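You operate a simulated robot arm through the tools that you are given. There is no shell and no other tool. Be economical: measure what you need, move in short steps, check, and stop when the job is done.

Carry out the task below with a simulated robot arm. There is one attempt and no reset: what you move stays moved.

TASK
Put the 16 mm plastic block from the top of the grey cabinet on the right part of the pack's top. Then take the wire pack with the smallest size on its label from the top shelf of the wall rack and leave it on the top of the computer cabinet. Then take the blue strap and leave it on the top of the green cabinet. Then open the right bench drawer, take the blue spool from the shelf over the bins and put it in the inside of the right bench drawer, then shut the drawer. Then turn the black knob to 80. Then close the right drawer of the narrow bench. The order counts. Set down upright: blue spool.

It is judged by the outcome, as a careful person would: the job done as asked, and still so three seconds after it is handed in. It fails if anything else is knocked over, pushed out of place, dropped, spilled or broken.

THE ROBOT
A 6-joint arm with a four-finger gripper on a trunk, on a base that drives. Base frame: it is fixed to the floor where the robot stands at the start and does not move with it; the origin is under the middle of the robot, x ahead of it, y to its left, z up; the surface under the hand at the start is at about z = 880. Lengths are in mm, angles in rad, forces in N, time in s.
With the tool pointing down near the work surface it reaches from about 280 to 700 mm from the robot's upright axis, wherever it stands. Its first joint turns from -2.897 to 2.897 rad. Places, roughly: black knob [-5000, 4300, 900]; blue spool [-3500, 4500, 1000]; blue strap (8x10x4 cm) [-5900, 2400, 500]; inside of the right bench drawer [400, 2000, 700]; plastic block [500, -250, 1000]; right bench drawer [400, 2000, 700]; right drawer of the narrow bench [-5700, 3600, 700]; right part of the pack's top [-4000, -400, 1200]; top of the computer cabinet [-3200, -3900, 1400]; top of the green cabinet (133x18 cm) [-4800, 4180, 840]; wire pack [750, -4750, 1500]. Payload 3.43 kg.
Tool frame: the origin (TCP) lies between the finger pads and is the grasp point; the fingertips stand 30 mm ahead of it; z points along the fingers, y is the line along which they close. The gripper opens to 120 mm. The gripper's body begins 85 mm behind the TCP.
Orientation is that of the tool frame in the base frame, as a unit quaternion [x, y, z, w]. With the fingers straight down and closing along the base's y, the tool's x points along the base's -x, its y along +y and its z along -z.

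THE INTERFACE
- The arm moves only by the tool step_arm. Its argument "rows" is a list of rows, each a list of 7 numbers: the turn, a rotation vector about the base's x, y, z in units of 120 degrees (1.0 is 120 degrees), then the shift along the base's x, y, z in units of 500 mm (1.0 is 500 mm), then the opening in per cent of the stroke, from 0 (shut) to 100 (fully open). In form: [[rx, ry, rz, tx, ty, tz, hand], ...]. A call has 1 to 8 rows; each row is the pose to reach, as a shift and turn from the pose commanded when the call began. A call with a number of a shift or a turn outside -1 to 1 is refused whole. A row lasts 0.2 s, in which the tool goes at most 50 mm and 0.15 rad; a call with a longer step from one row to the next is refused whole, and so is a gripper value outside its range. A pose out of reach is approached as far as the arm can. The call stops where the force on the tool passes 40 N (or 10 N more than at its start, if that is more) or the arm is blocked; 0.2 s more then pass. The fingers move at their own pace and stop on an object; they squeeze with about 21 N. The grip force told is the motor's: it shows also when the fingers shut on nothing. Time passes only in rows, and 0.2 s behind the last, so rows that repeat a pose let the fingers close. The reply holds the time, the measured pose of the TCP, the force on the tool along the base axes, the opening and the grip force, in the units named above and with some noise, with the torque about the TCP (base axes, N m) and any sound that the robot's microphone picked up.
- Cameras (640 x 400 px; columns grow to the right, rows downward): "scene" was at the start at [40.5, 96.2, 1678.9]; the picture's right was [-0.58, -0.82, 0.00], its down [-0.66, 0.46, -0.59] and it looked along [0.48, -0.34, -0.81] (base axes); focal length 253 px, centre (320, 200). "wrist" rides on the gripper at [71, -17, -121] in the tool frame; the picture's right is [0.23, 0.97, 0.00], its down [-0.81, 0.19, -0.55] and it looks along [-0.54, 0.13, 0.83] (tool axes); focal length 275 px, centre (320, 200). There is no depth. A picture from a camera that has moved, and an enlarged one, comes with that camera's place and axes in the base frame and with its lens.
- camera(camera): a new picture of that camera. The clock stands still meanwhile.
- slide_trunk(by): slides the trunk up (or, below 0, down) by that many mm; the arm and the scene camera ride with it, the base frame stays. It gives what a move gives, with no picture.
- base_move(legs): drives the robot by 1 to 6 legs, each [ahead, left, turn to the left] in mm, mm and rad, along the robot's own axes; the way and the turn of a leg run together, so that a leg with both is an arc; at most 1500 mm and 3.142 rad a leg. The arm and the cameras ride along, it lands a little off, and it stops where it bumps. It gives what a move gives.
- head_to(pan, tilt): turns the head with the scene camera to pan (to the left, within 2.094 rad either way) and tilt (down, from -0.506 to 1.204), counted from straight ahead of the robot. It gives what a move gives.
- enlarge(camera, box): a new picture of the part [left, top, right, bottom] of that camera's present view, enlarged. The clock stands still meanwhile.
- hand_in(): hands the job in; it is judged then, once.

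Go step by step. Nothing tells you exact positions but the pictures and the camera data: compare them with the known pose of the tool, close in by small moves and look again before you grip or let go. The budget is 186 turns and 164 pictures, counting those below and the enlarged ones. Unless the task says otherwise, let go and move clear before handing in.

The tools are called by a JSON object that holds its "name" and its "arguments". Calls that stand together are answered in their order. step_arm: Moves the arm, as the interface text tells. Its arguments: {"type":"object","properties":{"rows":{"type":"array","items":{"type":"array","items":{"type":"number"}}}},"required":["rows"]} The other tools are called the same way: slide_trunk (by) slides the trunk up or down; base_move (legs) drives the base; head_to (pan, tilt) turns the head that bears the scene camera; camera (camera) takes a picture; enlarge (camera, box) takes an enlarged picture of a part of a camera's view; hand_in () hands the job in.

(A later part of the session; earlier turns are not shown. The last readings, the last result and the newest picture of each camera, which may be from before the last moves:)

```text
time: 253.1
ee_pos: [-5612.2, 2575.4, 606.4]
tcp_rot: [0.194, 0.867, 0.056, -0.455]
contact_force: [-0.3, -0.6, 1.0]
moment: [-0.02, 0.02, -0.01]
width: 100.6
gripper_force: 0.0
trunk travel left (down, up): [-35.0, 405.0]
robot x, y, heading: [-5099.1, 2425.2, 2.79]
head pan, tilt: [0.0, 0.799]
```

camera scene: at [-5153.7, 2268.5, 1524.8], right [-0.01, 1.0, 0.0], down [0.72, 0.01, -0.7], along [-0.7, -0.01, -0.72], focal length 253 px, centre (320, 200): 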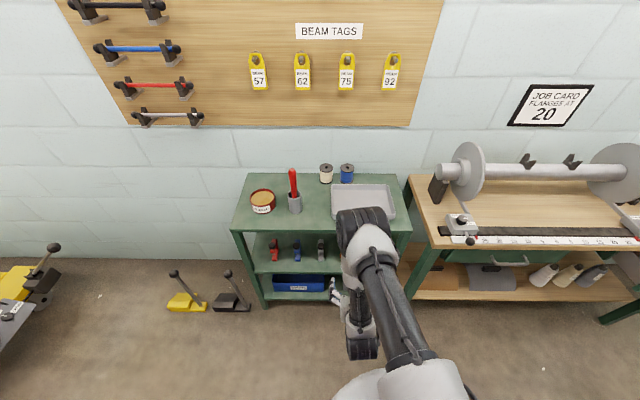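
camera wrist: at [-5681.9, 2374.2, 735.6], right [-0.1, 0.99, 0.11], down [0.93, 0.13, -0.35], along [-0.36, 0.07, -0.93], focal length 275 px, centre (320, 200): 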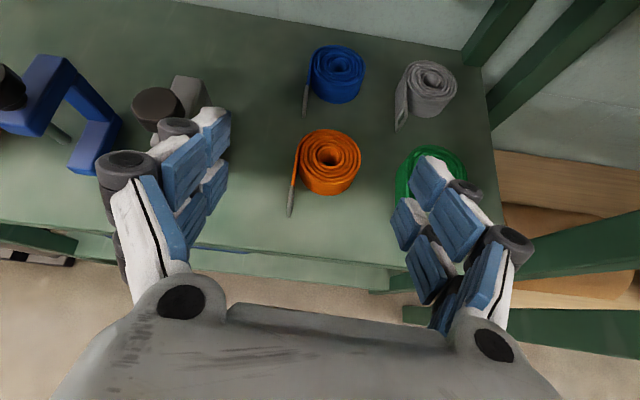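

Row 2 was a little too long so the arm stayed, but the base backed out and turned without contact. Now I'll straighten the hand towards -x again.

{"name": "step_arm", "arguments": {"rows": [[0, 0, 0.03, 0, -0.05, 0.06, 84], [0, 0, 0.06, 0, -0.12, 0.1, 84], [0, 0, 0.09, 0, -0.19, 0.12, 84], [0, 0, 0.13, 0, -0.26, 0.14, 84], [0, 0, 0.167, 0, -0.33, 0.14, 84], [0, 0, 0.2, 0, -0.36, 0.14, 84], [0, 0, 0.2, 0, -0.36, 0.14, 84]]}}

{"name": "camera", "arguments": {"camera": "wrist"}}

```text
time: 254.7
ee_pos: [-5609.9, 2388.5, 679.8]
tcp_rot: [0.015, 0.888, -0.044, -0.457]
contact_force: [-0.3, 1.0, 0.0]
moment: [0.0, -0.02, 0.0]
width: 100.7
gripper_force: 0.1
out of reach, approached as far as the arm can: row 6, 7
trunk travel left (down, up): [-35.0, 405.0]
robot x, y, heading: [-5097.9, 2430.2, 2.796]
head pan, tilt: [0.0, 0.799]
```

```text
98 pictures are left
camera wrist: at [-5553.6, 2383.7, 808.1], right [-0.15, 0.98, 0.1], down [0.92, 0.17, -0.35], along [-0.37, 0.04, -0.93], focal length 275 px, centre (320, 200)
```

wrist: 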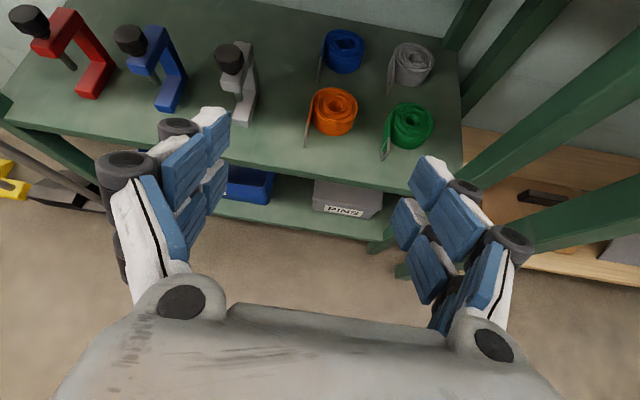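

{"name": "step_arm", "arguments": {"rows": [[0.02, 0, 0, 0, 0, 0, 84], [0.044, 0, -0.02, 0, 0.01, 0, 84], [0.044, 0, -0.03, 0, 0.01, 0, 84], [0.044, 0, -0.03, 0, 0.01, 0, 84]]}}

```text
time: 255.7
ee_pos: [-5589.1, 2376.1, 678.8]
tcp_rot: [0.026, 0.888, 0.01, -0.46]
contact_force: [-0.4, 0.6, -1.3]
moment: [0.0, 0.0, -0.02]
width: 100.7
gripper_force: 0.1
out of reach, approached as far as the arm can: row 1, 2, 3, 4
trunk travel left (down, up): [-35.0, 405.0]
robot x, y, heading: [-5098.6, 2432.8, 2.792]
head pan, tilt: [0.0, 0.799]
```

The wrist's roll limit allows about 5° of roll at best; I'll accept that slight tilt, restore the former orientation, and move the base 110 mm nearer.

{"name": "step_arm", "arguments": {"rows": [[-0.02, 0, 0.015, 0, 0.03, 0, 84], [-0.044, 0, 0.03, -0.02, 0.06, 0, 84], [-0.044, 0, 0.03, -0.02, 0.06, 0, 84]]}}

{"name": "base_move", "arguments": {"legs": [[103, 38, 0]]}}

{"name": "step_arm", "arguments": {"rows": [[0, 0, 0, -0.05, 0, -0.05, 84], [0, 0, 0, -0.08, 0, -0.1, 84], [0, 0, 0, -0.08, 0, -0.1, 84]]}}

{"name": "camera", "arguments": {"camera": "wrist"}}

```text
time: 256.5
ee_pos: [-5600.2, 2392.3, 678.0]
tcp_rot: [0.017, 0.888, -0.044, -0.457]
contact_force: [0.2, 0.4, -0.3]
moment: [-0.03, 0.0, -0.01]
width: 100.7
gripper_force: 0.1
out of reach, approached as far as the arm can: row 1, 2, 3
trunk travel left (down, up): [-35.0, 405.0]
robot x, y, heading: [-5098.8, 2429.4, 2.793]
head pan, tilt: [0.0, 0.799]
```

```text
time: 257.7
ee_pos: [-5711.7, 2391.6, 678.0]
tcp_rot: [0.017, 0.888, -0.043, -0.457]
contact_force: [-0.1, -0.3, 1.1]
moment: [0.04, 0.01, 0.02]
width: 101.0
gripper_force: 0.0
trunk travel left (down, up): [-35.0, 405.0]
robot x, y, heading: [-5211.0, 2428.4, 2.789]
head pan, tilt: [0.0, 0.799]
```

```text
time: 258.5
ee_pos: [-5750.8, 2391.3, 630.0]
tcp_rot: [0.021, 0.889, -0.045, -0.456]
contact_force: [-0.6, -0.6, -0.4]
moment: [-0.03, 0.02, -0.03]
width: 100.9
gripper_force: 0.0
trunk travel left (down, up): [-35.0, 405.0]
robot x, y, heading: [-5209.6, 2430.9, 2.789]
head pan, tilt: [0.0, 0.799]
```

```text
97 pictures are left
camera wrist: at [-5693.3, 2386.8, 758.0], right [-0.14, 0.99, 0.09], down [0.92, 0.16, -0.36], along [-0.36, 0.03, -0.93], focal length 275 px, centre (320, 200)
```

wrist: 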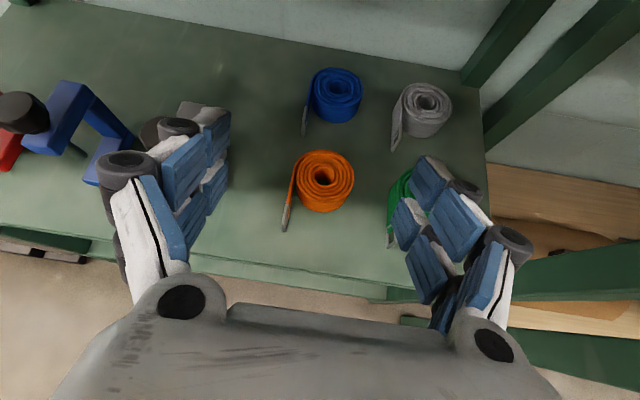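

Now the moves are followed without limit. I'll advance two thirds of the way, over the orange strap, and look.

{"name": "step_arm", "arguments": {"rows": [[0, 0, 0, -0.06, 0, -0.035, 82], [0, 0, 0, -0.12, 0, -0.08, 82], [0, 0, 0, -0.18, 0, -0.12, 82], [0, 0, 0, -0.25, 0, -0.17, 82], [0, 0, 0, -0.25, 0, -0.17, 82]]}}

{"name": "camera", "arguments": {"camera": "wrist"}}

```text
time: 259.0
ee_pos: [-5774.3, 2389.2, 601.0]
tcp_rot: [0.02, 0.892, -0.047, -0.449]
contact_force: [4.3, 0.4, -3.6]
moment: [-0.01, 0.95, -0.03]
width: 98.6
gripper_force: 0.0
trunk travel left (down, up): [-35.0, 405.0]
robot x, y, heading: [-5210.9, 2431.7, 2.793]
head pan, tilt: [0.0, 0.799]
stopped in row 2: the force on the tool passed its limit at 75 N (the readings are from after the stop); the commanded pose is now the measured one
```

```text
96 pictures are left
camera wrist: at [-5720.8, 2386.2, 731.8], right [-0.14, 0.99, 0.08], down [0.93, 0.16, -0.34], along [-0.35, 0.03, -0.94], focal length 275 px, centre (320, 200)
```

wrist: 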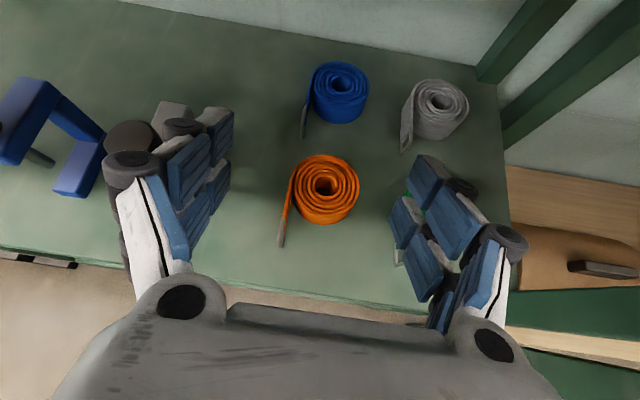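

The camera housing touched the front edge of the upper shelf. I'll back out, drop lower and enter more level.

{"name": "step_arm", "arguments": {"rows": [[0, 0, 0, 0.05, 0, 0.03, 82], [0, 0, 0, 0.13, 0, 0.05, 82], [0, 0, 0, 0.15, 0, 0, 82], [0, 0, 0, 0.13, 0, -0.07, 82], [0, 0, 0, 0.1, 0, -0.1, 82], [0, 0, 0, 0.1, 0, -0.1, 82]]}}

{"name": "camera", "arguments": {"camera": "scene"}}

{"name": "camera", "arguments": {"camera": "wrist"}}

```text
time: 260.4
ee_pos: [-5729.3, 2386.7, 551.1]
tcp_rot: [0.02, 0.891, -0.047, -0.451]
contact_force: [0.2, 0.4, 0.5]
moment: [0.04, -0.01, 0.0]
width: 98.6
gripper_force: 0.1
trunk travel left (down, up): [-35.0, 405.0]
robot x, y, heading: [-5210.2, 2427.1, 2.793]
head pan, tilt: [0.0, 0.799]
```

```text
95 pictures are left
camera scene: at [-5313.7, 2317.7, 1524.8], right [0.34, 0.94, 0.0], down [0.67, -0.25, -0.7], along [-0.65, 0.24, -0.72], focal length 253 px, centre (320, 200)
```

scene: 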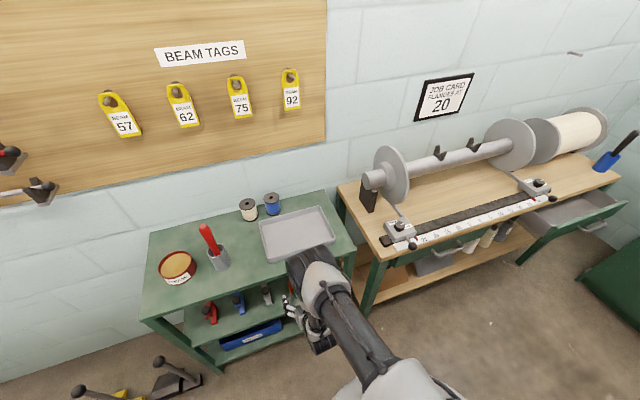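

```text
94 pictures are left
camera wrist: at [-5674.3, 2383.5, 680.8], right [-0.14, 0.99, 0.08], down [0.92, 0.16, -0.34], along [-0.35, 0.03, -0.94], focal length 275 px, centre (320, 200)
```

wrist: 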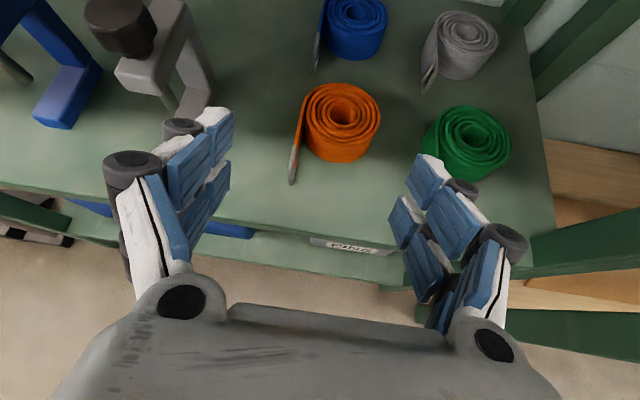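

The elbow rides high and close, so the forearm would foul the top shelf. I'll back the base 170 mm away and stretch the arm out flatter, then look from the side.

{"name": "base_move", "arguments": {"legs": [[-160, -58, 0]]}}

{"name": "slide_trunk", "arguments": {"by": -30}}

{"name": "step_arm", "arguments": {"rows": [[0, 0, 0, -0.08, 0, 0.03, 82], [0, 0, 0, -0.17, 0, 0.05, 82], [0, 0, 0, -0.26, 0, 0.05, 82], [0, 0, 0, -0.34, 0, 0.05, 82], [0, 0, 0, -0.34, 0, 0.05, 82]]}}

{"name": "camera", "arguments": {"camera": "scene"}}

```text
time: 261.9
ee_pos: [-5564.2, 2388.6, 552.7]
tcp_rot: [0.021, 0.891, -0.047, -0.451]
contact_force: [0.1, -0.3, 0.4]
moment: [-0.01, 0.0, 0.0]
width: 98.5
gripper_force: 0.1
trunk travel left (down, up): [-35.0, 405.0]
robot x, y, heading: [-5044.6, 2435.1, 2.79]
head pan, tilt: [0.0, 0.799]
```

```text
time: 262.6
ee_pos: [-5563.4, 2389.9, 522.4]
tcp_rot: [0.02, 0.891, -0.047, -0.451]
contact_force: [0.1, -0.7, -0.9]
moment: [-0.02, -0.02, -0.01]
width: 98.4
gripper_force: 0.1
trunk travel left (down, up): [-5.0, 435.0]
robot x, y, heading: [-5041.7, 2430.1, 2.788]
head pan, tilt: [0.0, 0.799]
```

```text
time: 263.8
ee_pos: [-5737.8, 2388.1, 544.6]
tcp_rot: [0.021, 0.891, -0.048, -0.451]
contact_force: [0.0, 0.3, -0.2]
moment: [-0.03, 0.0, 0.0]
width: 98.4
gripper_force: 0.1
trunk travel left (down, up): [-5.0, 435.0]
robot x, y, heading: [-5042.4, 2429.5, 2.789]
head pan, tilt: [0.0, 0.799]
```

```text
93 pictures are left
camera scene: at [-5149.2, 2320.0, 1494.8], right [0.34, 0.94, 0.0], down [0.67, -0.25, -0.7], along [-0.65, 0.24, -0.72], focal length 253 px, centre (320, 200)
```

scene: 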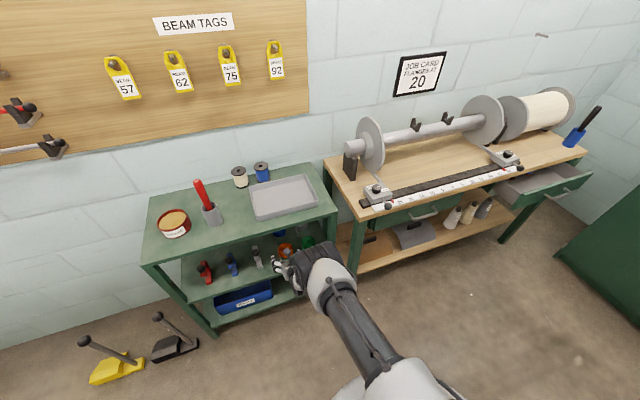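

The elbow now stays well in front of the stand. I'll advance level in steps.

{"name": "step_arm", "arguments": {"rows": [[0, 0, 0, -0.05, 0, 0, 82], [0, 0, 0, -0.1, 0, 0, 82], [0, 0, 0, -0.15, 0, 0, 82], [0, 0, 0, -0.15, 0, 0, 82]]}}

{"name": "camera", "arguments": {"camera": "wrist"}}

{"name": "camera", "arguments": {"camera": "scene"}}

```text
time: 264.8
ee_pos: [-5809.8, 2388.4, 545.9]
tcp_rot: [0.02, 0.891, -0.047, -0.451]
contact_force: [0.0, 0.3, -0.3]
moment: [0.0, -0.01, 0.01]
width: 98.5
gripper_force: 0.1
trunk travel left (down, up): [-5.0, 435.0]
robot x, y, heading: [-5043.6, 2435.3, 2.788]
head pan, tilt: [0.0, 0.799]
```

```text
92 pictures are left
camera wrist: at [-5754.8, 2386.7, 676.7], right [-0.14, 0.99, 0.08], down [0.92, 0.16, -0.34], along [-0.35, 0.03, -0.94], focal length 275 px, centre (320, 200)
```

wrist: 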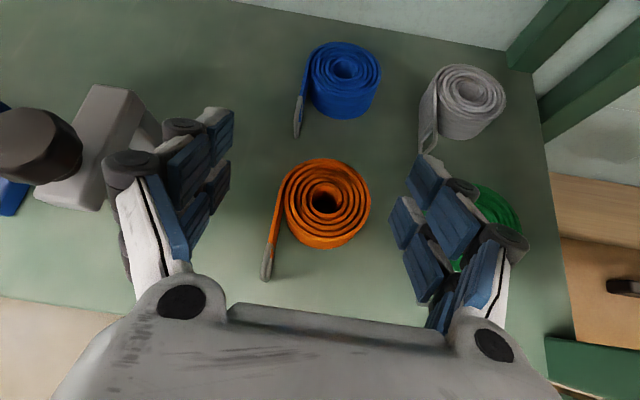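

```text
91 pictures are left
camera scene: at [-5149.1, 2320.0, 1494.8], right [0.34, 0.94, 0.0], down [0.67, -0.25, -0.7], along [-0.65, 0.24, -0.72], focal length 253 px, centre (320, 200)
```

scene: 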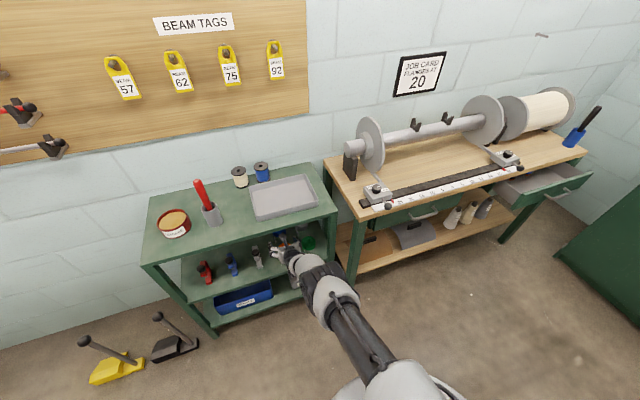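

{"name": "step_arm", "arguments": {"rows": [[0, 0, 0, -0.06, 0.003, -0.01, 82], [0, 0, 0, -0.12, 0.006, -0.03, 82], [0, 0, 0, -0.16, 0.008, -0.05, 82], [0, 0, 0, -0.16, 0.008, -0.05, 82]]}}

{"name": "camera", "arguments": {"camera": "wrist"}}

```text
time: 265.8
ee_pos: [-5830.5, 2392.1, 554.7]
tcp_rot: [0.02, 0.891, -0.047, -0.451]
contact_force: [-0.4, 0.3, -0.4]
moment: [0.0, 0.04, 0.03]
width: 98.6
gripper_force: 0.0
out of reach, approached as far as the arm can: row 1, 2, 3, 4
trunk travel left (down, up): [-5.0, 435.0]
robot x, y, heading: [-5044.1, 2436.2, 2.79]
head pan, tilt: [0.0, 0.799]
```

```text
90 pictures are left
camera wrist: at [-5776.1, 2389.3, 684.1], right [-0.14, 0.99, 0.08], down [0.92, 0.16, -0.34], along [-0.35, 0.03, -0.94], focal length 275 px, centre (320, 200)
```

wrist: 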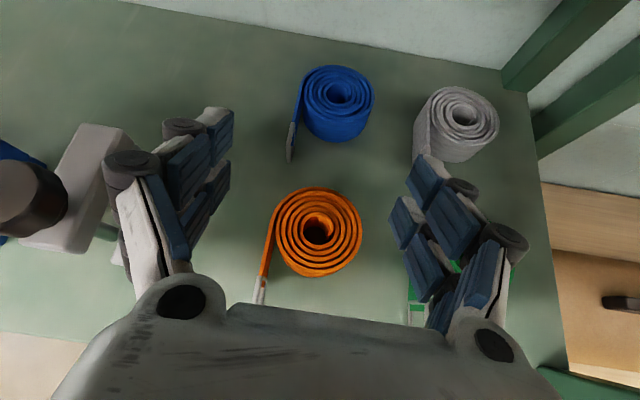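

The arm is at full stretch, so I'll lower slightly to straddle and let the base carry the hand forward.

{"name": "step_arm", "arguments": {"rows": [[0, 0, 0, 0.03, 0, -0.04, 82], [0, 0, 0, 0.03, 0, -0.075, 82], [0, 0, 0, 0.03, 0, -0.075, 82]]}}

{"name": "base_move", "arguments": {"legs": [[61, 23, 0]]}}

{"name": "camera", "arguments": {"camera": "wrist"}}

{"name": "camera", "arguments": {"camera": "scene"}}

```text
time: 266.6
ee_pos: [-5811.4, 2392.3, 530.2]
tcp_rot: [0.021, 0.891, -0.047, -0.451]
contact_force: [-0.2, -0.2, -0.2]
moment: [0.04, -0.02, -0.01]
width: 98.5
gripper_force: 0.1
out of reach, approached as far as the arm can: row 2, 3
trunk travel left (down, up): [-5.0, 435.0]
robot x, y, heading: [-5046.7, 2435.0, 2.795]
head pan, tilt: [0.0, 0.799]
```

```text
time: 267.6
ee_pos: [-5877.0, 2392.4, 529.4]
tcp_rot: [0.021, 0.891, -0.047, -0.451]
contact_force: [0.5, 0.3, -0.4]
moment: [-0.01, -0.03, -0.01]
width: 98.2
gripper_force: 0.1
trunk travel left (down, up): [-5.0, 435.0]
robot x, y, heading: [-5110.8, 2429.6, 2.793]
head pan, tilt: [0.0, 0.799]
```

```text
89 pictures are left
camera wrist: at [-5822.5, 2388.9, 659.4], right [-0.14, 0.99, 0.08], down [0.92, 0.16, -0.34], along [-0.35, 0.03, -0.94], focal length 275 px, centre (320, 200)
```

wrist: 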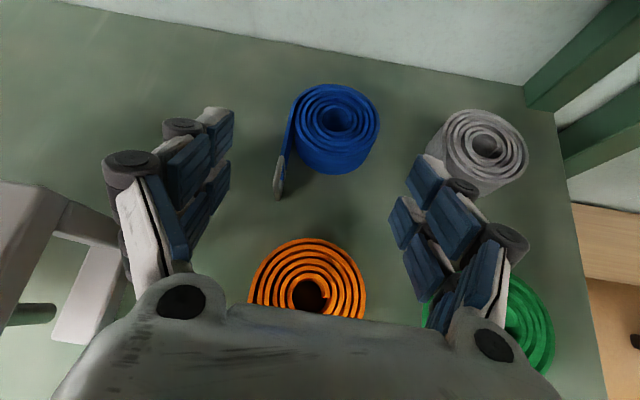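

```text
88 pictures are left
camera scene: at [-5215.2, 2319.4, 1494.7], right [0.34, 0.94, 0.0], down [0.67, -0.25, -0.7], along [-0.65, 0.24, -0.72], focal length 253 px, centre (320, 200)
```

scene: 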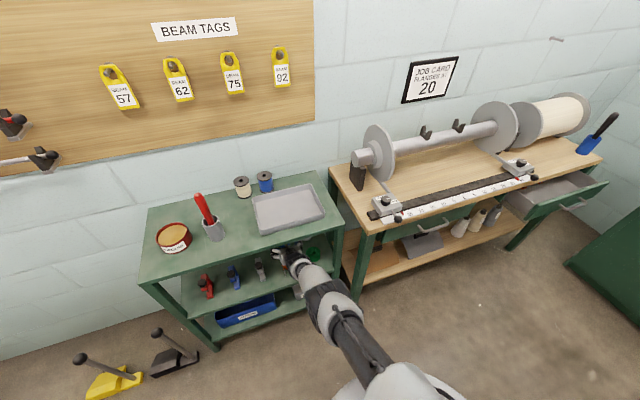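

I'll narrow the opening a little, lower to gripping height just in front of the coil, then drive the last 85 mm with the base.

{"name": "step_arm", "arguments": {"rows": [[0, 0, 0, 0.03, 0.008, -0.02, 74], [0, 0, 0, 0.055, 0.008, -0.05, 74], [0, 0, 0, 0.055, 0.008, -0.066, 74], [0, 0, 0, 0.055, 0.008, -0.066, 74]]}}

{"name": "camera", "arguments": {"camera": "wrist"}}

```text
time: 268.6
ee_pos: [-5847.5, 2396.4, 500.7]
tcp_rot: [0.02, 0.891, -0.048, -0.451]
contact_force: [-0.6, 0.0, 0.1]
moment: [0.02, -0.03, 0.01]
width: 88.7
gripper_force: 0.1
out of reach, approached as far as the arm can: row 3, 4
trunk travel left (down, up): [-5.0, 435.0]
robot x, y, heading: [-5112.5, 2430.8, 2.79]
head pan, tilt: [0.0, 0.799]
```

```text
87 pictures are left
camera wrist: at [-5792.7, 2393.6, 630.1], right [-0.14, 0.99, 0.08], down [0.92, 0.16, -0.34], along [-0.35, 0.03, -0.94], focal length 275 px, centre (320, 200)
```

wrist: 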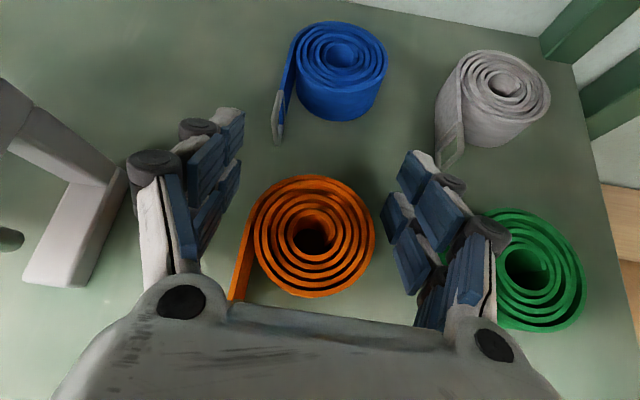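

{"name": "slide_trunk", "arguments": {"by": -5}}

{"name": "base_move", "arguments": {"legs": [[83, 30, 0]]}}

{"name": "camera", "arguments": {"camera": "wrist"}}

```text
time: 269.1
ee_pos: [-5849.1, 2397.3, 496.3]
tcp_rot: [0.019, 0.891, -0.048, -0.452]
contact_force: [1.1, 0.6, 5.3]
moment: [0.33, -0.03, 0.01]
width: 90.4
gripper_force: 1.3
trunk travel left (down, up): [0.0, 440.0]
robot x, y, heading: [-5112.9, 2434.3, 2.792]
head pan, tilt: [0.0, 0.799]
```

```text
time: 270.2
ee_pos: [-5937.3, 2398.1, 495.8]
tcp_rot: [0.019, 0.891, -0.049, -0.451]
contact_force: [0.2, -1.7, 1.2]
moment: [0.11, 0.01, 0.05]
width: 90.3
gripper_force: 0.3
trunk travel left (down, up): [0.0, 440.0]
robot x, y, heading: [-5198.1, 2434.4, 2.793]
head pan, tilt: [0.0, 0.799]
```

```text
86 pictures are left
camera wrist: at [-5883.1, 2393.8, 625.5], right [-0.14, 0.99, 0.08], down [0.92, 0.17, -0.34], along [-0.35, 0.03, -0.93], focal length 275 px, centre (320, 200)
```

wrist: 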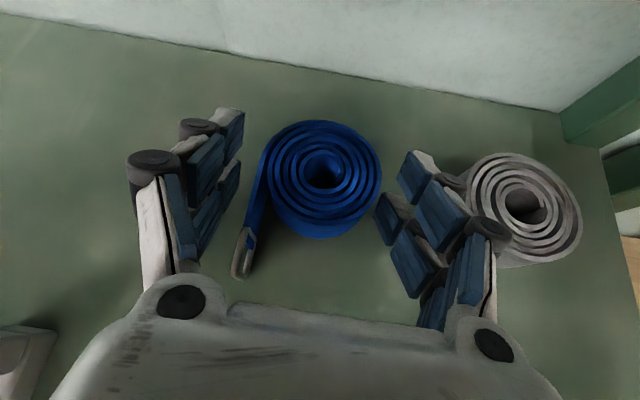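

The blue coil is between the fingers. Closing now.

{"name": "step_arm", "arguments": {"rows": [[0, 0, 0, 0, 0, 0.004, 50], [0, 0, 0, 0, 0, 0.004, 20], [0, 0, 0, 0, 0, 0.004, 0], [0, 0, 0, 0, 0, 0.004, 0], [0, 0, 0, 0, 0, 0.004, 0], [0, 0, 0, 0, 0, 0.004, 0]]}}

{"name": "camera", "arguments": {"camera": "wrist"}}

```text
time: 271.6
ee_pos: [-5939.3, 2397.2, 499.2]
tcp_rot: [0.019, 0.89, -0.048, -0.453]
contact_force: [-0.3, 3.5, 10.1]
moment: [0.47, 0.1, -0.08]
width: 70.6
gripper_force: 21.2
trunk travel left (down, up): [0.0, 440.0]
robot x, y, heading: [-5202.7, 2433.4, 2.794]
head pan, tilt: [0.0, 0.799]
```

```text
85 pictures are left
camera wrist: at [-5883.4, 2393.9, 628.3], right [-0.14, 0.99, 0.08], down [0.92, 0.16, -0.35], along [-0.36, 0.03, -0.93], focal length 275 px, centre (320, 200)
```

wrist: 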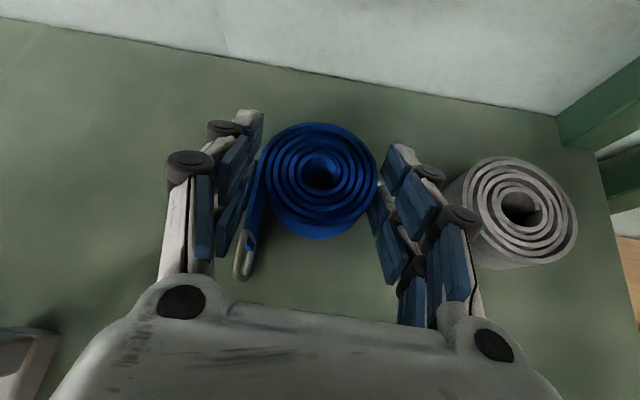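

Gripped. I'll lift 25 mm, draw back a little, lift more to clear the orange strap, and back out.

{"name": "slide_trunk", "arguments": {"by": 25}}

{"name": "base_move", "arguments": {"legs": [[-47, -17, 0]]}}

{"name": "slide_trunk", "arguments": {"by": 35}}

{"name": "camera", "arguments": {"camera": "wrist"}}

```text
time: 272.4
ee_pos: [-5937.1, 2396.6, 521.2]
tcp_rot: [0.019, 0.892, -0.048, -0.45]
contact_force: [-0.2, -0.1, -1.6]
moment: [0.06, -0.03, 0.0]
width: 70.5
gripper_force: 20.7
trunk travel left (down, up): [-25.0, 415.0]
robot x, y, heading: [-5201.0, 2432.0, 2.791]
head pan, tilt: [0.0, 0.799]
```

```text
time: 273.3
ee_pos: [-5889.0, 2397.5, 521.9]
tcp_rot: [0.021, 0.891, -0.047, -0.45]
contact_force: [-1.1, 0.0, -1.3]
moment: [0.01, 0.01, 0.04]
width: 70.4
gripper_force: 20.6
trunk travel left (down, up): [-25.0, 415.0]
robot x, y, heading: [-5150.6, 2435.6, 2.792]
head pan, tilt: [0.0, 0.799]
```

```text
time: 274.1
ee_pos: [-5888.5, 2397.7, 556.8]
tcp_rot: [0.02, 0.891, -0.047, -0.451]
contact_force: [-0.3, 0.0, -1.6]
moment: [-0.01, -0.02, -0.01]
width: 70.5
gripper_force: 21.1
trunk travel left (down, up): [-60.0, 380.0]
robot x, y, heading: [-5148.7, 2431.5, 2.792]
head pan, tilt: [0.0, 0.799]
```

```text
84 pictures are left
camera wrist: at [-5833.9, 2394.3, 686.5], right [-0.14, 0.99, 0.08], down [0.92, 0.16, -0.34], along [-0.35, 0.03, -0.94], focal length 275 px, centre (320, 200)
```

wrist: 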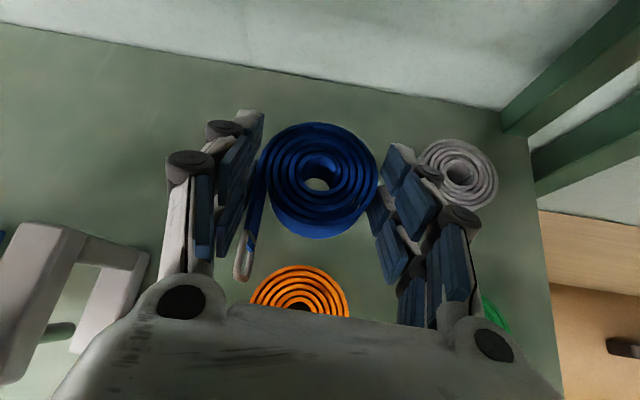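

{"name": "base_move", "arguments": {"legs": [[-235, -86, 0], [-140, -52, 0]]}}

{"name": "camera", "arguments": {"camera": "wrist"}}

{"name": "camera", "arguments": {"camera": "scene"}}

```text
time: 276.9
ee_pos: [-5501.7, 2398.5, 550.3]
tcp_rot: [0.02, 0.893, -0.048, -0.447]
contact_force: [0.6, -0.3, -1.3]
moment: [0.01, 0.01, -0.01]
width: 70.1
gripper_force: 20.9
trunk travel left (down, up): [-60.0, 380.0]
robot x, y, heading: [-4761.9, 2432.3, 2.791]
head pan, tilt: [0.0, 0.799]
stopped in leg 2: the robot was blocked; the commanded pose is now the measured one
```

```text
83 pictures are left
camera wrist: at [-5447.0, 2395.7, 681.5], right [-0.14, 0.99, 0.08], down [0.93, 0.16, -0.34], along [-0.35, 0.03, -0.94], focal length 275 px, centre (320, 200)
```

wrist: 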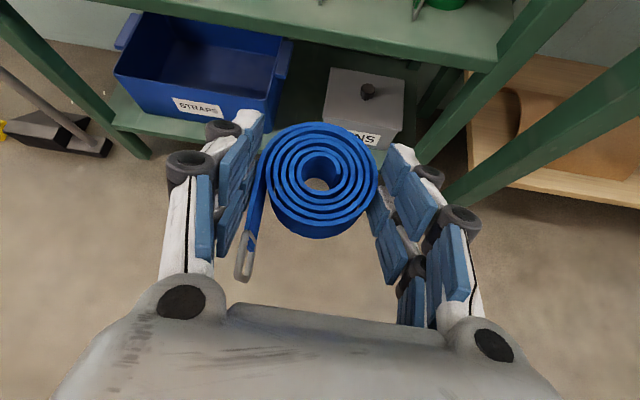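

```text
82 pictures are left
camera scene: at [-4875.3, 2321.7, 1548.9], right [0.34, 0.94, 0.0], down [0.68, -0.25, -0.69], along [-0.65, 0.24, -0.72], focal length 253 px, centre (320, 200)
```

scene: 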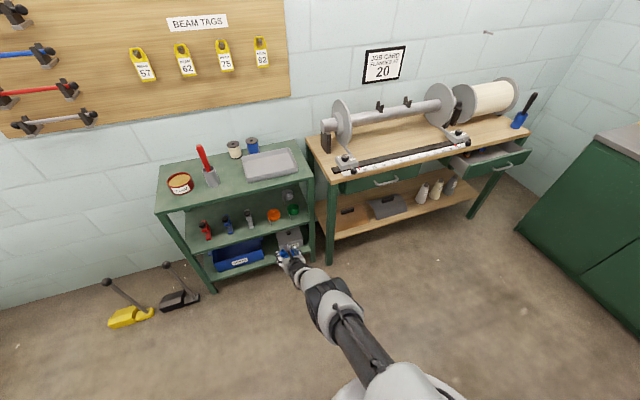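

The robot bumped the bench behind, with the strap safely out. I'll move off it, retract the arm, raise the trunk and check behind me.

{"name": "base_move", "arguments": {"legs": [[75, 27, 0]]}}

{"name": "step_arm", "arguments": {"rows": [[0, 0, 0, 0.06, 0, 0.06, 0], [0, 0, 0, 0.13, 0, 0.12, 0], [0, 0, 0, 0.2, 0, 0.16, 0], [0, 0, 0, 0.28, 0, 0.18, 0], [0, 0, 0, 0.36, 0, 0.2, 0], [0, 0, 0, 0.44, 0, 0.2, 0]]}}

{"name": "slide_trunk", "arguments": {"by": 250}}

{"name": "head_to", "arguments": {"pan": 2.09, "tilt": 0.6}}

{"name": "camera", "arguments": {"camera": "scene"}}

```text
time: 278.0
ee_pos: [-5573.7, 2398.8, 556.8]
tcp_rot: [0.019, 0.891, -0.049, -0.451]
contact_force: [-1.1, -0.2, -1.1]
moment: [0.01, -0.02, -0.01]
width: 70.1
gripper_force: 21.4
trunk travel left (down, up): [-60.0, 380.0]
robot x, y, heading: [-4835.7, 2434.8, 2.789]
head pan, tilt: [0.0, 0.799]
```

```text
time: 279.4
ee_pos: [-5352.8, 2398.7, 658.4]
tcp_rot: [0.019, 0.891, -0.048, -0.451]
contact_force: [-1.1, -0.7, -1.7]
moment: [-0.01, -0.03, 0.01]
width: 69.8
gripper_force: 20.7
trunk travel left (down, up): [-60.0, 380.0]
robot x, y, heading: [-4838.2, 2436.7, 2.793]
head pan, tilt: [0.0, 0.799]
```

```text
time: 281.9
ee_pos: [-5354.0, 2398.2, 908.3]
tcp_rot: [0.02, 0.891, -0.047, -0.45]
contact_force: [-0.3, 0.3, -1.7]
moment: [0.01, -0.01, 0.01]
width: 70.0
gripper_force: 20.6
trunk travel left (down, up): [-310.0, 130.0]
robot x, y, heading: [-4839.7, 2434.4, 2.787]
head pan, tilt: [0.0, 0.799]
```

```text
time: 283.9
ee_pos: [-5354.7, 2398.6, 907.5]
tcp_rot: [0.02, 0.891, -0.047, -0.45]
contact_force: [0.1, -0.6, -0.6]
moment: [-0.01, 0.0, 0.01]
width: 69.6
gripper_force: 21.2
trunk travel left (down, up): [-310.0, 130.0]
robot x, y, heading: [-4835.0, 2432.1, 2.79]
head pan, tilt: [2.089, 0.6]
```

```text
81 pictures are left
camera scene: at [-4851.7, 2207.1, 1816.6], right [-0.99, -0.17, 0.0], down [-0.09, 0.56, -0.83], along [0.14, -0.81, -0.56], focal length 253 px, centre (320, 200)
```

scene: 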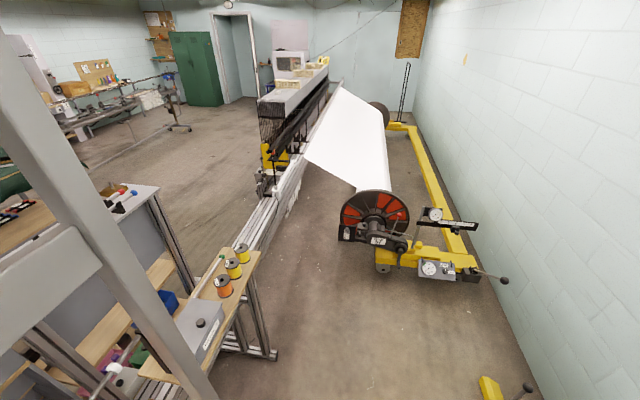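

Nothing behind was upset. I'll swing round so the arm points north and approach the green cabinet.

{"name": "base_move", "arguments": {"legs": [[141, 52, 0], [0, 0, -1.571], [620, 227, 0]]}}

{"name": "head_to", "arguments": {"pan": -0.1, "tilt": 0.6}}

{"name": "camera", "arguments": {"camera": "scene"}}

{"name": "camera", "arguments": {"camera": "wrist"}}

```text
time: 292.4
ee_pos: [-4997.2, 3609.1, 908.9]
tcp_rot: [0.651, 0.609, 0.289, -0.349]
contact_force: [0.2, 0.6, -2.1]
moment: [-0.02, 0.02, -0.04]
width: 68.6
gripper_force: 21.2
trunk travel left (down, up): [-310.0, 130.0]
robot x, y, heading: [-4973.1, 3093.8, 1.195]
head pan, tilt: [2.089, 0.6]
```

```text
time: 294.5
ee_pos: [-4997.3, 3609.9, 907.9]
tcp_rot: [0.651, 0.609, 0.288, -0.349]
contact_force: [0.4, 0.1, -1.7]
moment: [-0.02, -0.01, 0.01]
width: 68.5
gripper_force: 21.2
trunk travel left (down, up): [-310.0, 130.0]
robot x, y, heading: [-4972.8, 3093.1, 1.197]
head pan, tilt: [-0.099, 0.6]
```

```text
80 pictures are left
camera scene: at [-5069.1, 3202.5, 1816.6], right [0.89, -0.45, 0.0], down [-0.26, -0.5, -0.83], along [0.37, 0.74, -0.56], focal length 253 px, centre (320, 200)
```

scene: 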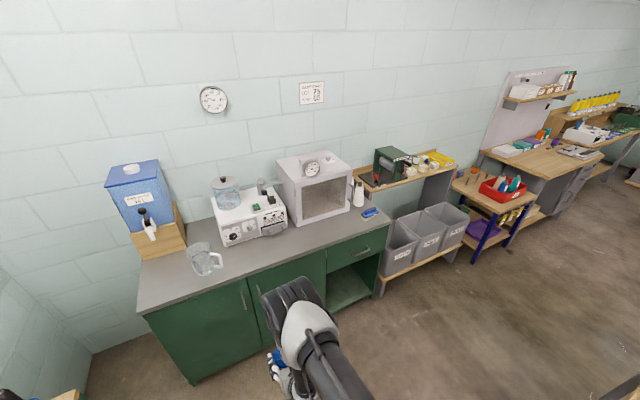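

```text
79 pictures are left
camera wrist: at [-5001.7, 3555.9, 1038.2], right [0.99, 0.12, 0.08], down [0.15, -0.93, -0.34], along [0.04, 0.35, -0.94], focal length 275 px, centre (320, 200)
```

wrist: 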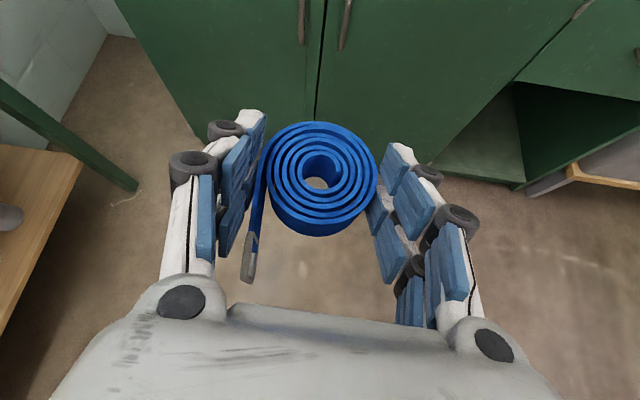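

The cabinet's free front strip runs at about y 4080–4320, with a jug near x=-5220 and appliances behind. I'll set the strap down at about (-4750, 4185), so I'm shifting right and closer.

{"name": "step_arm", "arguments": {"rows": [[0, 0, 0, 0, 0, 0.06, 0], [0, 0, 0, 0, 0, 0.1, 0]]}}

{"name": "base_move", "arguments": {"legs": [[461, -80, 0]]}}

{"name": "step_arm", "arguments": {"rows": [[0, 0, 0, 0, 0.09, 0, 0], [0, 0, 0, 0, 0.18, 0, 0], [0, 0, 0, 0, 0.27, 0, 0], [0, 0, 0, 0, 0.34, 0, 0]]}}

{"name": "camera", "arguments": {"camera": "wrist"}}

{"name": "camera", "arguments": {"camera": "scene"}}

```text
time: 295.1
ee_pos: [-4996.5, 3609.8, 959.3]
tcp_rot: [0.651, 0.61, 0.288, -0.349]
contact_force: [-0.2, -1.0, -0.4]
moment: [-0.02, -0.04, 0.02]
width: 68.3
gripper_force: 20.5
trunk travel left (down, up): [-310.0, 130.0]
robot x, y, heading: [-4969.0, 3094.1, 1.201]
head pan, tilt: [-0.099, 0.6]
```

```text
time: 297.9
ee_pos: [-4763.6, 4003.1, 959.9]
tcp_rot: [0.648, 0.612, 0.287, -0.35]
contact_force: [0.0, 0.0, -0.9]
moment: [-0.06, -0.01, -0.02]
width: 68.3
gripper_force: 20.5
trunk travel left (down, up): [-310.0, 130.0]
robot x, y, heading: [-4735.3, 3486.2, 1.212]
head pan, tilt: [-0.099, 0.6]
```

```text
time: 298.9
ee_pos: [-4764.3, 4170.8, 958.4]
tcp_rot: [0.649, 0.612, 0.287, -0.349]
contact_force: [-0.2, -0.3, -1.5]
moment: [0.01, 0.03, -0.01]
width: 68.3
gripper_force: 20.7
trunk travel left (down, up): [-310.0, 130.0]
robot x, y, heading: [-4737.0, 3488.0, 1.207]
head pan, tilt: [-0.099, 0.6]
```

```text
78 pictures are left
camera wrist: at [-4768.2, 4117.1, 1089.0], right [0.99, 0.13, 0.08], down [0.15, -0.93, -0.34], along [0.03, 0.35, -0.94], focal length 275 px, centre (320, 200)
```

wrist: 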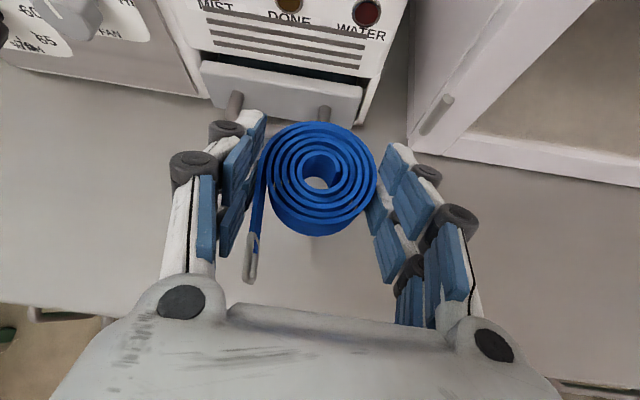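

```text
77 pictures are left
camera scene: at [-4832.8, 3595.9, 1816.6], right [0.9, -0.45, 0.0], down [-0.25, -0.51, -0.82], along [0.37, 0.74, -0.57], focal length 253 px, centre (320, 200)
```

scene: 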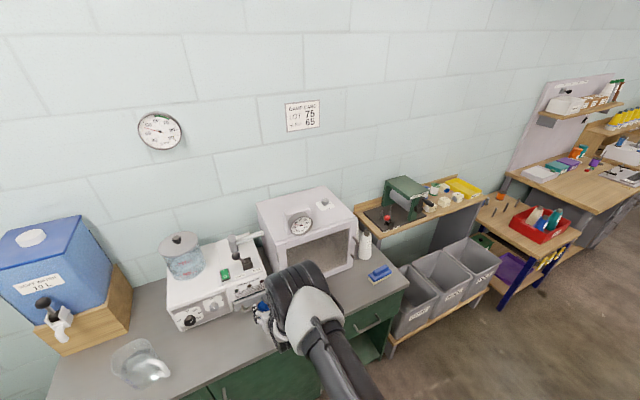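

The spot is clear. Lowering the strap to the cabinet top.

{"name": "step_arm", "arguments": {"rows": [[0, 0, 0, 0, 0, -0.07, 0], [0, 0, 0, 0, 0, -0.11, 0], [0, 0, 0, 0, 0, -0.122, 0], [0, 0, 0, 0, 0, -0.13, 0], [0, 0, 0, 0, 0, -0.138, 0], [0, 0, 0, 0, 0, -0.146, 0], [0, 0, 0, 0, 0, -0.154, 0], [0, 0, 0, 0, 0, -0.16, 0]]}}

{"name": "camera", "arguments": {"camera": "wrist"}}

```text
time: 300.6
ee_pos: [-4762.3, 4173.3, 880.2]
tcp_rot: [0.648, 0.612, 0.288, -0.351]
contact_force: [-0.1, -3.0, 5.4]
moment: [-0.06, -0.16, -0.08]
width: 68.1
gripper_force: 21.0
trunk travel left (down, up): [-310.0, 130.0]
robot x, y, heading: [-4733.3, 3485.6, 1.206]
head pan, tilt: [-0.099, 0.6]
```

```text
76 pictures are left
camera wrist: at [-4767.0, 4118.6, 1010.9], right [0.99, 0.13, 0.08], down [0.15, -0.93, -0.35], along [0.03, 0.35, -0.93], focal length 275 px, centre (320, 200)
```

wrist: 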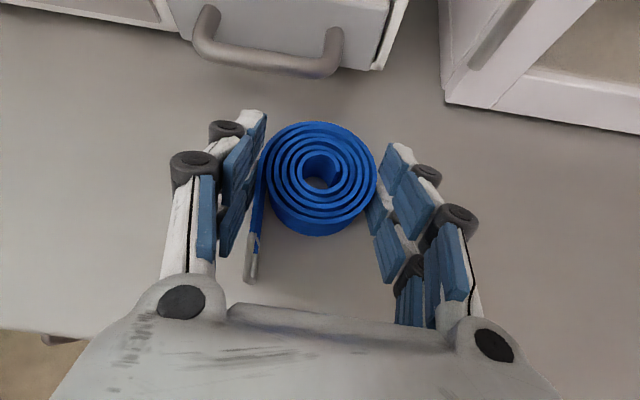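

Contact felt. I'll release and withdraw back along the tool.

{"name": "step_arm", "arguments": {"rows": [[0, 0, 0, 0, 0, 0, 65], [0, 0, 0, 0, 0, 0, 80], [0, 0, 0, 0, 0, 0, 85], [0, 0, 0, 0, -0.04, 0.03, 85], [0, 0, 0, 0, -0.1, 0.08, 85], [0, 0, 0, 0, -0.16, 0.13, 85], [0, 0, 0, 0, -0.23, 0.18, 85], [0, 0, 0, 0, -0.3, 0.24, 85]]}}

{"name": "camera", "arguments": {"camera": "wrist"}}

```text
time: 302.4
ee_pos: [-4764.1, 4020.0, 1003.2]
tcp_rot: [0.649, 0.612, 0.286, -0.35]
contact_force: [-0.6, -0.3, 0.3]
moment: [0.01, 0.0, 0.03]
width: 102.1
gripper_force: 0.1
trunk travel left (down, up): [-310.0, 130.0]
robot x, y, heading: [-4733.0, 3489.7, 1.207]
head pan, tilt: [-0.099, 0.6]
```

```text
75 pictures are left
camera wrist: at [-4767.4, 3965.6, 1133.8], right [0.99, 0.13, 0.08], down [0.15, -0.93, -0.34], along [0.03, 0.35, -0.94], focal length 275 px, centre (320, 200)
```

wrist: 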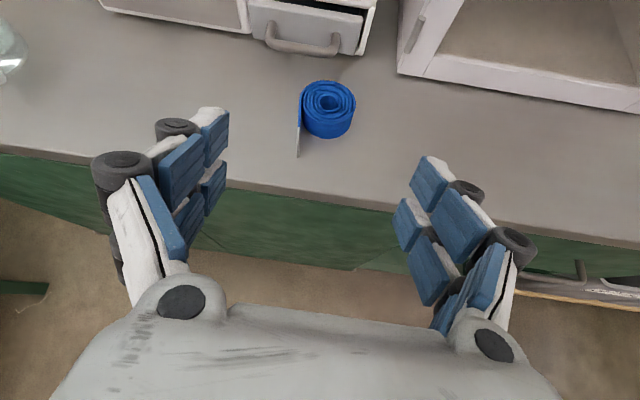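

The strap lies on the green cabinet. Next is the bench drawer on the east side: I'll turn east and drive along the open lane.

{"name": "base_move", "arguments": {"legs": [[-150, -50, 0], [0, 0, -1.207], [1430, 0, 0], [1430, 0, 0], [1250, 0, 0]]}}

{"name": "head_to", "arguments": {"pan": -0.7, "tilt": 0.45}}

{"name": "camera", "arguments": {"camera": "scene"}}

```text
time: 326.2
ee_pos: [-153.2, 3675.4, 1003.6]
tcp_rot: [0.878, 0.16, 0.43, -0.137]
contact_force: [0.1, 0.5, -0.6]
moment: [-0.01, -0.01, -0.01]
width: 102.1
gripper_force: 0.1
trunk travel left (down, up): [-310.0, 130.0]
robot x, y, heading: [-630.8, 3428.9, 0.057]
head pan, tilt: [-0.099, 0.6]
```

```text
time: 327.2
ee_pos: [-154.5, 3675.2, 1002.8]
tcp_rot: [0.877, 0.162, 0.431, -0.139]
contact_force: [-0.1, -0.4, -0.4]
moment: [-0.02, 0.02, 0.0]
width: 102.1
gripper_force: 0.1
trunk travel left (down, up): [-310.0, 130.0]
robot x, y, heading: [-633.7, 3429.1, 0.057]
head pan, tilt: [-0.7, 0.45]
```

```text
74 pictures are left
camera scene: at [-584.0, 3512.6, 1830.2], right [-0.6, -0.8, 0.0], down [-0.35, 0.26, -0.9], along [0.72, -0.54, -0.44], focal length 253 px, centre (320, 200)
```

scene: 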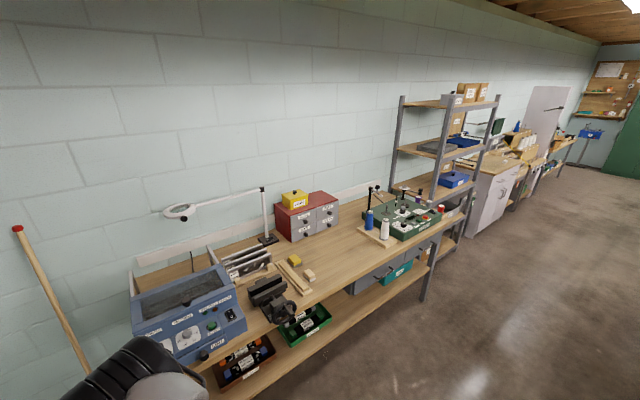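

{"name": "enlarge", "arguments": {"camera": "scene", "box": [230, 170, 490, 400]}}

```text
1.74 times, centred on (360, 285) of scene
camera zoom: at [-584.0, 3512.6, 1830.2], right [-0.6, -0.8, 0.0], down [-0.35, 0.26, -0.9], along [0.72, -0.54, -0.44], focal length 440 px, centre (250, 52)
```

zoom: 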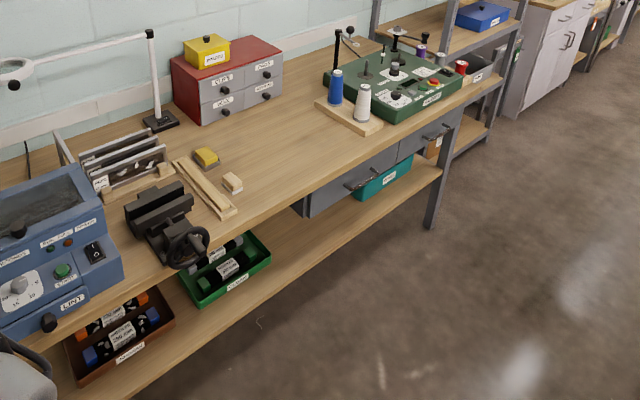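

The drawers sit under the bench near its far end. I'll reorient the hand to point forward with the fingers closing vertically (for the handle bar), then drive alongside.

{"name": "step_arm", "arguments": {"rows": [[0.05, 0.027, -0.0415, 0, 0, 0, 85], [0.1, 0.054, -0.083, 0, 0, 0, 85], [0.15, 0.081, -0.1245, 0, 0, 0, 85], [0.2, 0.108, -0.166, 0, 0, 0, 85], [0.25, 0.135, -0.2075, 0, 0, 0, 85], [0.3, 0.1617, -0.249, 0, 0, 0, 85], [0.35, 0.1886, -0.2905, 0, 0, 0, 85], [0.4, 0.2155, -0.332, 0, 0, 0, 85]]}}

{"name": "step_arm", "arguments": {"rows": [[0.05, 0.027, -0.0415, 0, 0, 0, 85], [0.1, 0.054, -0.083, 0, 0, 0, 85], [0.133, 0.0717, -0.1105, 0, 0, 0, 85]]}}

{"name": "step_arm", "arguments": {"rows": [[0, -0.055, -0.036, 0, -0.05, 0, 85], [0, -0.11, -0.071, 0, -0.1, 0, 85], [0, -0.165, -0.107, 0, -0.15, 0, 85], [0, -0.22, -0.143, 0, -0.2, 0, 85], [0, -0.27, -0.175, 0, -0.25, 0, 85], [0, -0.313, -0.203, 0, -0.3, 0, 85], [0, -0.313, -0.203, 0, -0.3, 0, 85]]}}

{"name": "base_move", "arguments": {"legs": [[0, -1250, -0.057]]}}

{"name": "head_to", "arguments": {"pan": -0.2, "tilt": 0.75}}

{"name": "camera", "arguments": {"camera": "scene"}}

{"name": "camera", "arguments": {"camera": "wrist"}}

```text
time: 329.0
ee_pos: [-153.6, 3676.0, 1003.2]
tcp_rot: [0.818, -0.354, 0.281, -0.355]
contact_force: [-1.0, 0.2, -0.6]
moment: [0.01, 0.03, -0.02]
width: 102.0
gripper_force: 0.0
trunk travel left (down, up): [-310.0, 130.0]
robot x, y, heading: [-629.2, 3430.0, 0.054]
head pan, tilt: [-0.7, 0.45]
```

```text
time: 329.8
ee_pos: [-154.9, 3674.7, 1003.7]
tcp_rot: [0.734, -0.507, 0.206, -0.402]
contact_force: [0.0, 0.2, -0.5]
moment: [-0.01, 0.04, 0.01]
width: 101.8
gripper_force: 0.1
trunk travel left (down, up): [-310.0, 130.0]
robot x, y, heading: [-630.9, 3426.8, 0.059]
head pan, tilt: [-0.7, 0.45]
```

```text
time: 331.4
ee_pos: [-151.7, 3525.3, 1002.3]
tcp_rot: [0.508, -0.493, 0.509, -0.489]
contact_force: [0.2, -0.2, 0.2]
moment: [-0.02, -0.01, 0.02]
width: 101.9
gripper_force: 0.0
trunk travel left (down, up): [-310.0, 130.0]
robot x, y, heading: [-629.5, 3429.7, 0.055]
head pan, tilt: [-0.7, 0.45]
```

```text
time: 337.6
ee_pos: [-102.0, 2295.0, 1001.6]
tcp_rot: [0.498, -0.504, 0.518, -0.48]
contact_force: [-0.1, -1.0, -0.1]
moment: [-0.04, -0.01, 0.02]
width: 102.1
gripper_force: 0.1
trunk travel left (down, up): [-310.0, 130.0]
robot x, y, heading: [-587.0, 2219.1, 0.012]
head pan, tilt: [-0.7, 0.45]
```

```text
time: 338.5
ee_pos: [-101.6, 2296.4, 1002.2]
tcp_rot: [0.498, -0.503, 0.519, -0.478]
contact_force: [-0.5, 0.8, -0.3]
moment: [0.01, -0.01, 0.03]
width: 102.1
gripper_force: 0.1
trunk travel left (down, up): [-310.0, 130.0]
robot x, y, heading: [-582.6, 2215.2, 0.017]
head pan, tilt: [-0.201, 0.75]
```

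```text
72 pictures are left
camera scene: at [-524.0, 2343.9, 1803.8], right [-0.18, -0.98, 0.0], down [-0.67, 0.12, -0.73], along [0.72, -0.13, -0.68], focal length 253 px, centre (320, 200)
```

scene: 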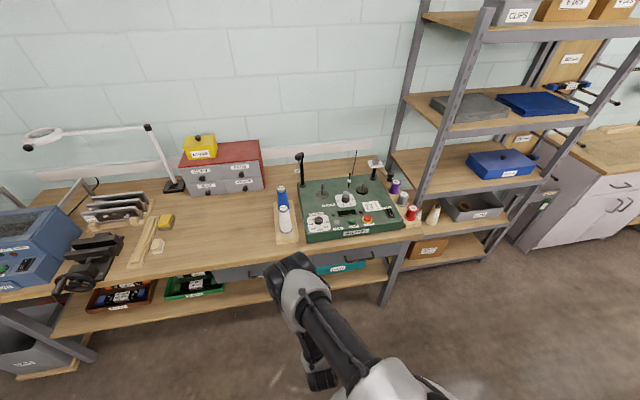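

```text
71 pictures are left
camera wrist: at [-225.4, 2231.0, 1021.1], right [-0.02, -0.26, -0.96], down [-0.52, 0.83, -0.22], along [0.86, 0.49, -0.15], focal length 275 px, centre (320, 200)
```

wrist: 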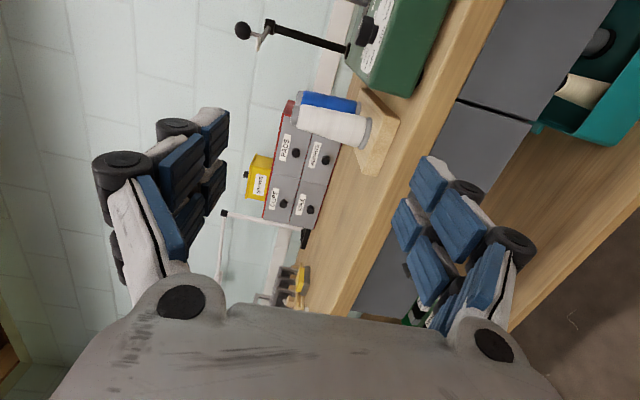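

The right drawer's handle shows below the bench edge at about (145,2034), z≈700. I'll shift right, lower the trunk and look with the wrist camera.

{"name": "base_move", "arguments": {"legs": [[0, -260, -0.015]]}}

{"name": "slide_trunk", "arguments": {"by": -270}}

{"name": "camera", "arguments": {"camera": "wrist"}}

{"name": "head_to", "arguments": {"pan": 0.0, "tilt": 0.85}}

{"name": "camera", "arguments": {"camera": "scene"}}

```text
time: 340.4
ee_pos: [-97.7, 2023.7, 1001.4]
tcp_rot: [0.495, -0.507, 0.521, -0.476]
contact_force: [0.4, -0.5, -0.2]
moment: [-0.02, -0.04, 0.01]
width: 101.9
gripper_force: 0.1
trunk travel left (down, up): [-310.0, 130.0]
robot x, y, heading: [-586.8, 1958.8, 0.007]
head pan, tilt: [-0.201, 0.75]
```

```text
time: 343.1
ee_pos: [-96.9, 2024.1, 731.4]
tcp_rot: [0.496, -0.507, 0.521, -0.475]
contact_force: [0.2, -0.7, -0.7]
moment: [0.02, 0.01, 0.0]
width: 101.8
gripper_force: 0.2
trunk travel left (down, up): [-40.0, 400.0]
robot x, y, heading: [-582.3, 1954.3, 0.006]
head pan, tilt: [-0.201, 0.75]
```

```text
70 pictures are left
camera wrist: at [-222.3, 1960.7, 751.2], right [-0.02, -0.26, -0.96], down [-0.51, 0.83, -0.22], along [0.86, 0.48, -0.15], focal length 275 px, centre (320, 200)
```

wrist: 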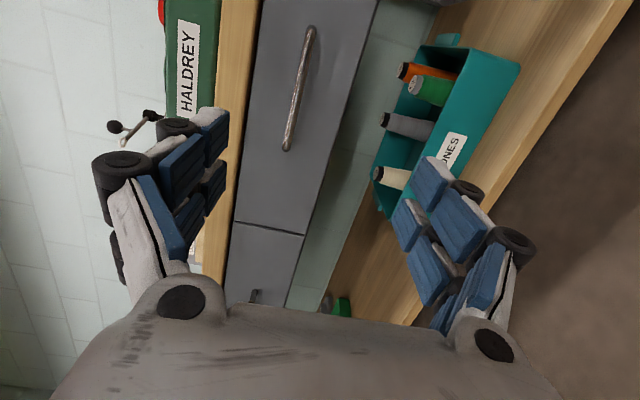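

```text
time: 343.9
ee_pos: [-97.2, 2024.8, 732.5]
tcp_rot: [0.496, -0.507, 0.521, -0.475]
contact_force: [0.9, -0.6, 0.9]
moment: [0.01, 0.0, 0.01]
width: 102.1
gripper_force: 0.1
trunk travel left (down, up): [-40.0, 400.0]
robot x, y, heading: [-581.9, 1955.3, -0.001]
head pan, tilt: [0.0, 0.85]
```

```text
69 pictures are left
camera scene: at [-522.6, 2093.6, 1525.8], right [0.0, -1.0, 0.0], down [-0.75, 0.0, -0.66], along [0.66, 0.0, -0.75], focal length 253 px, centre (320, 200)
```

scene: 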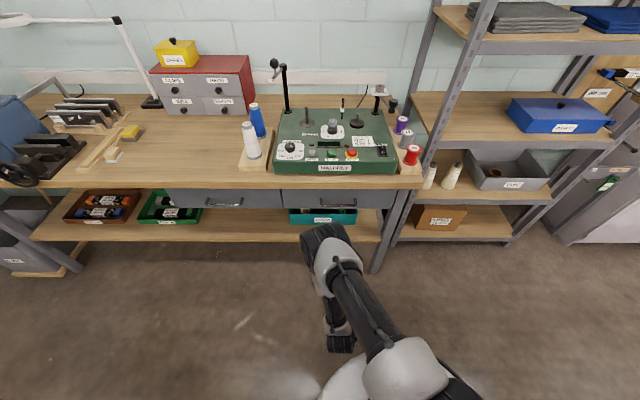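

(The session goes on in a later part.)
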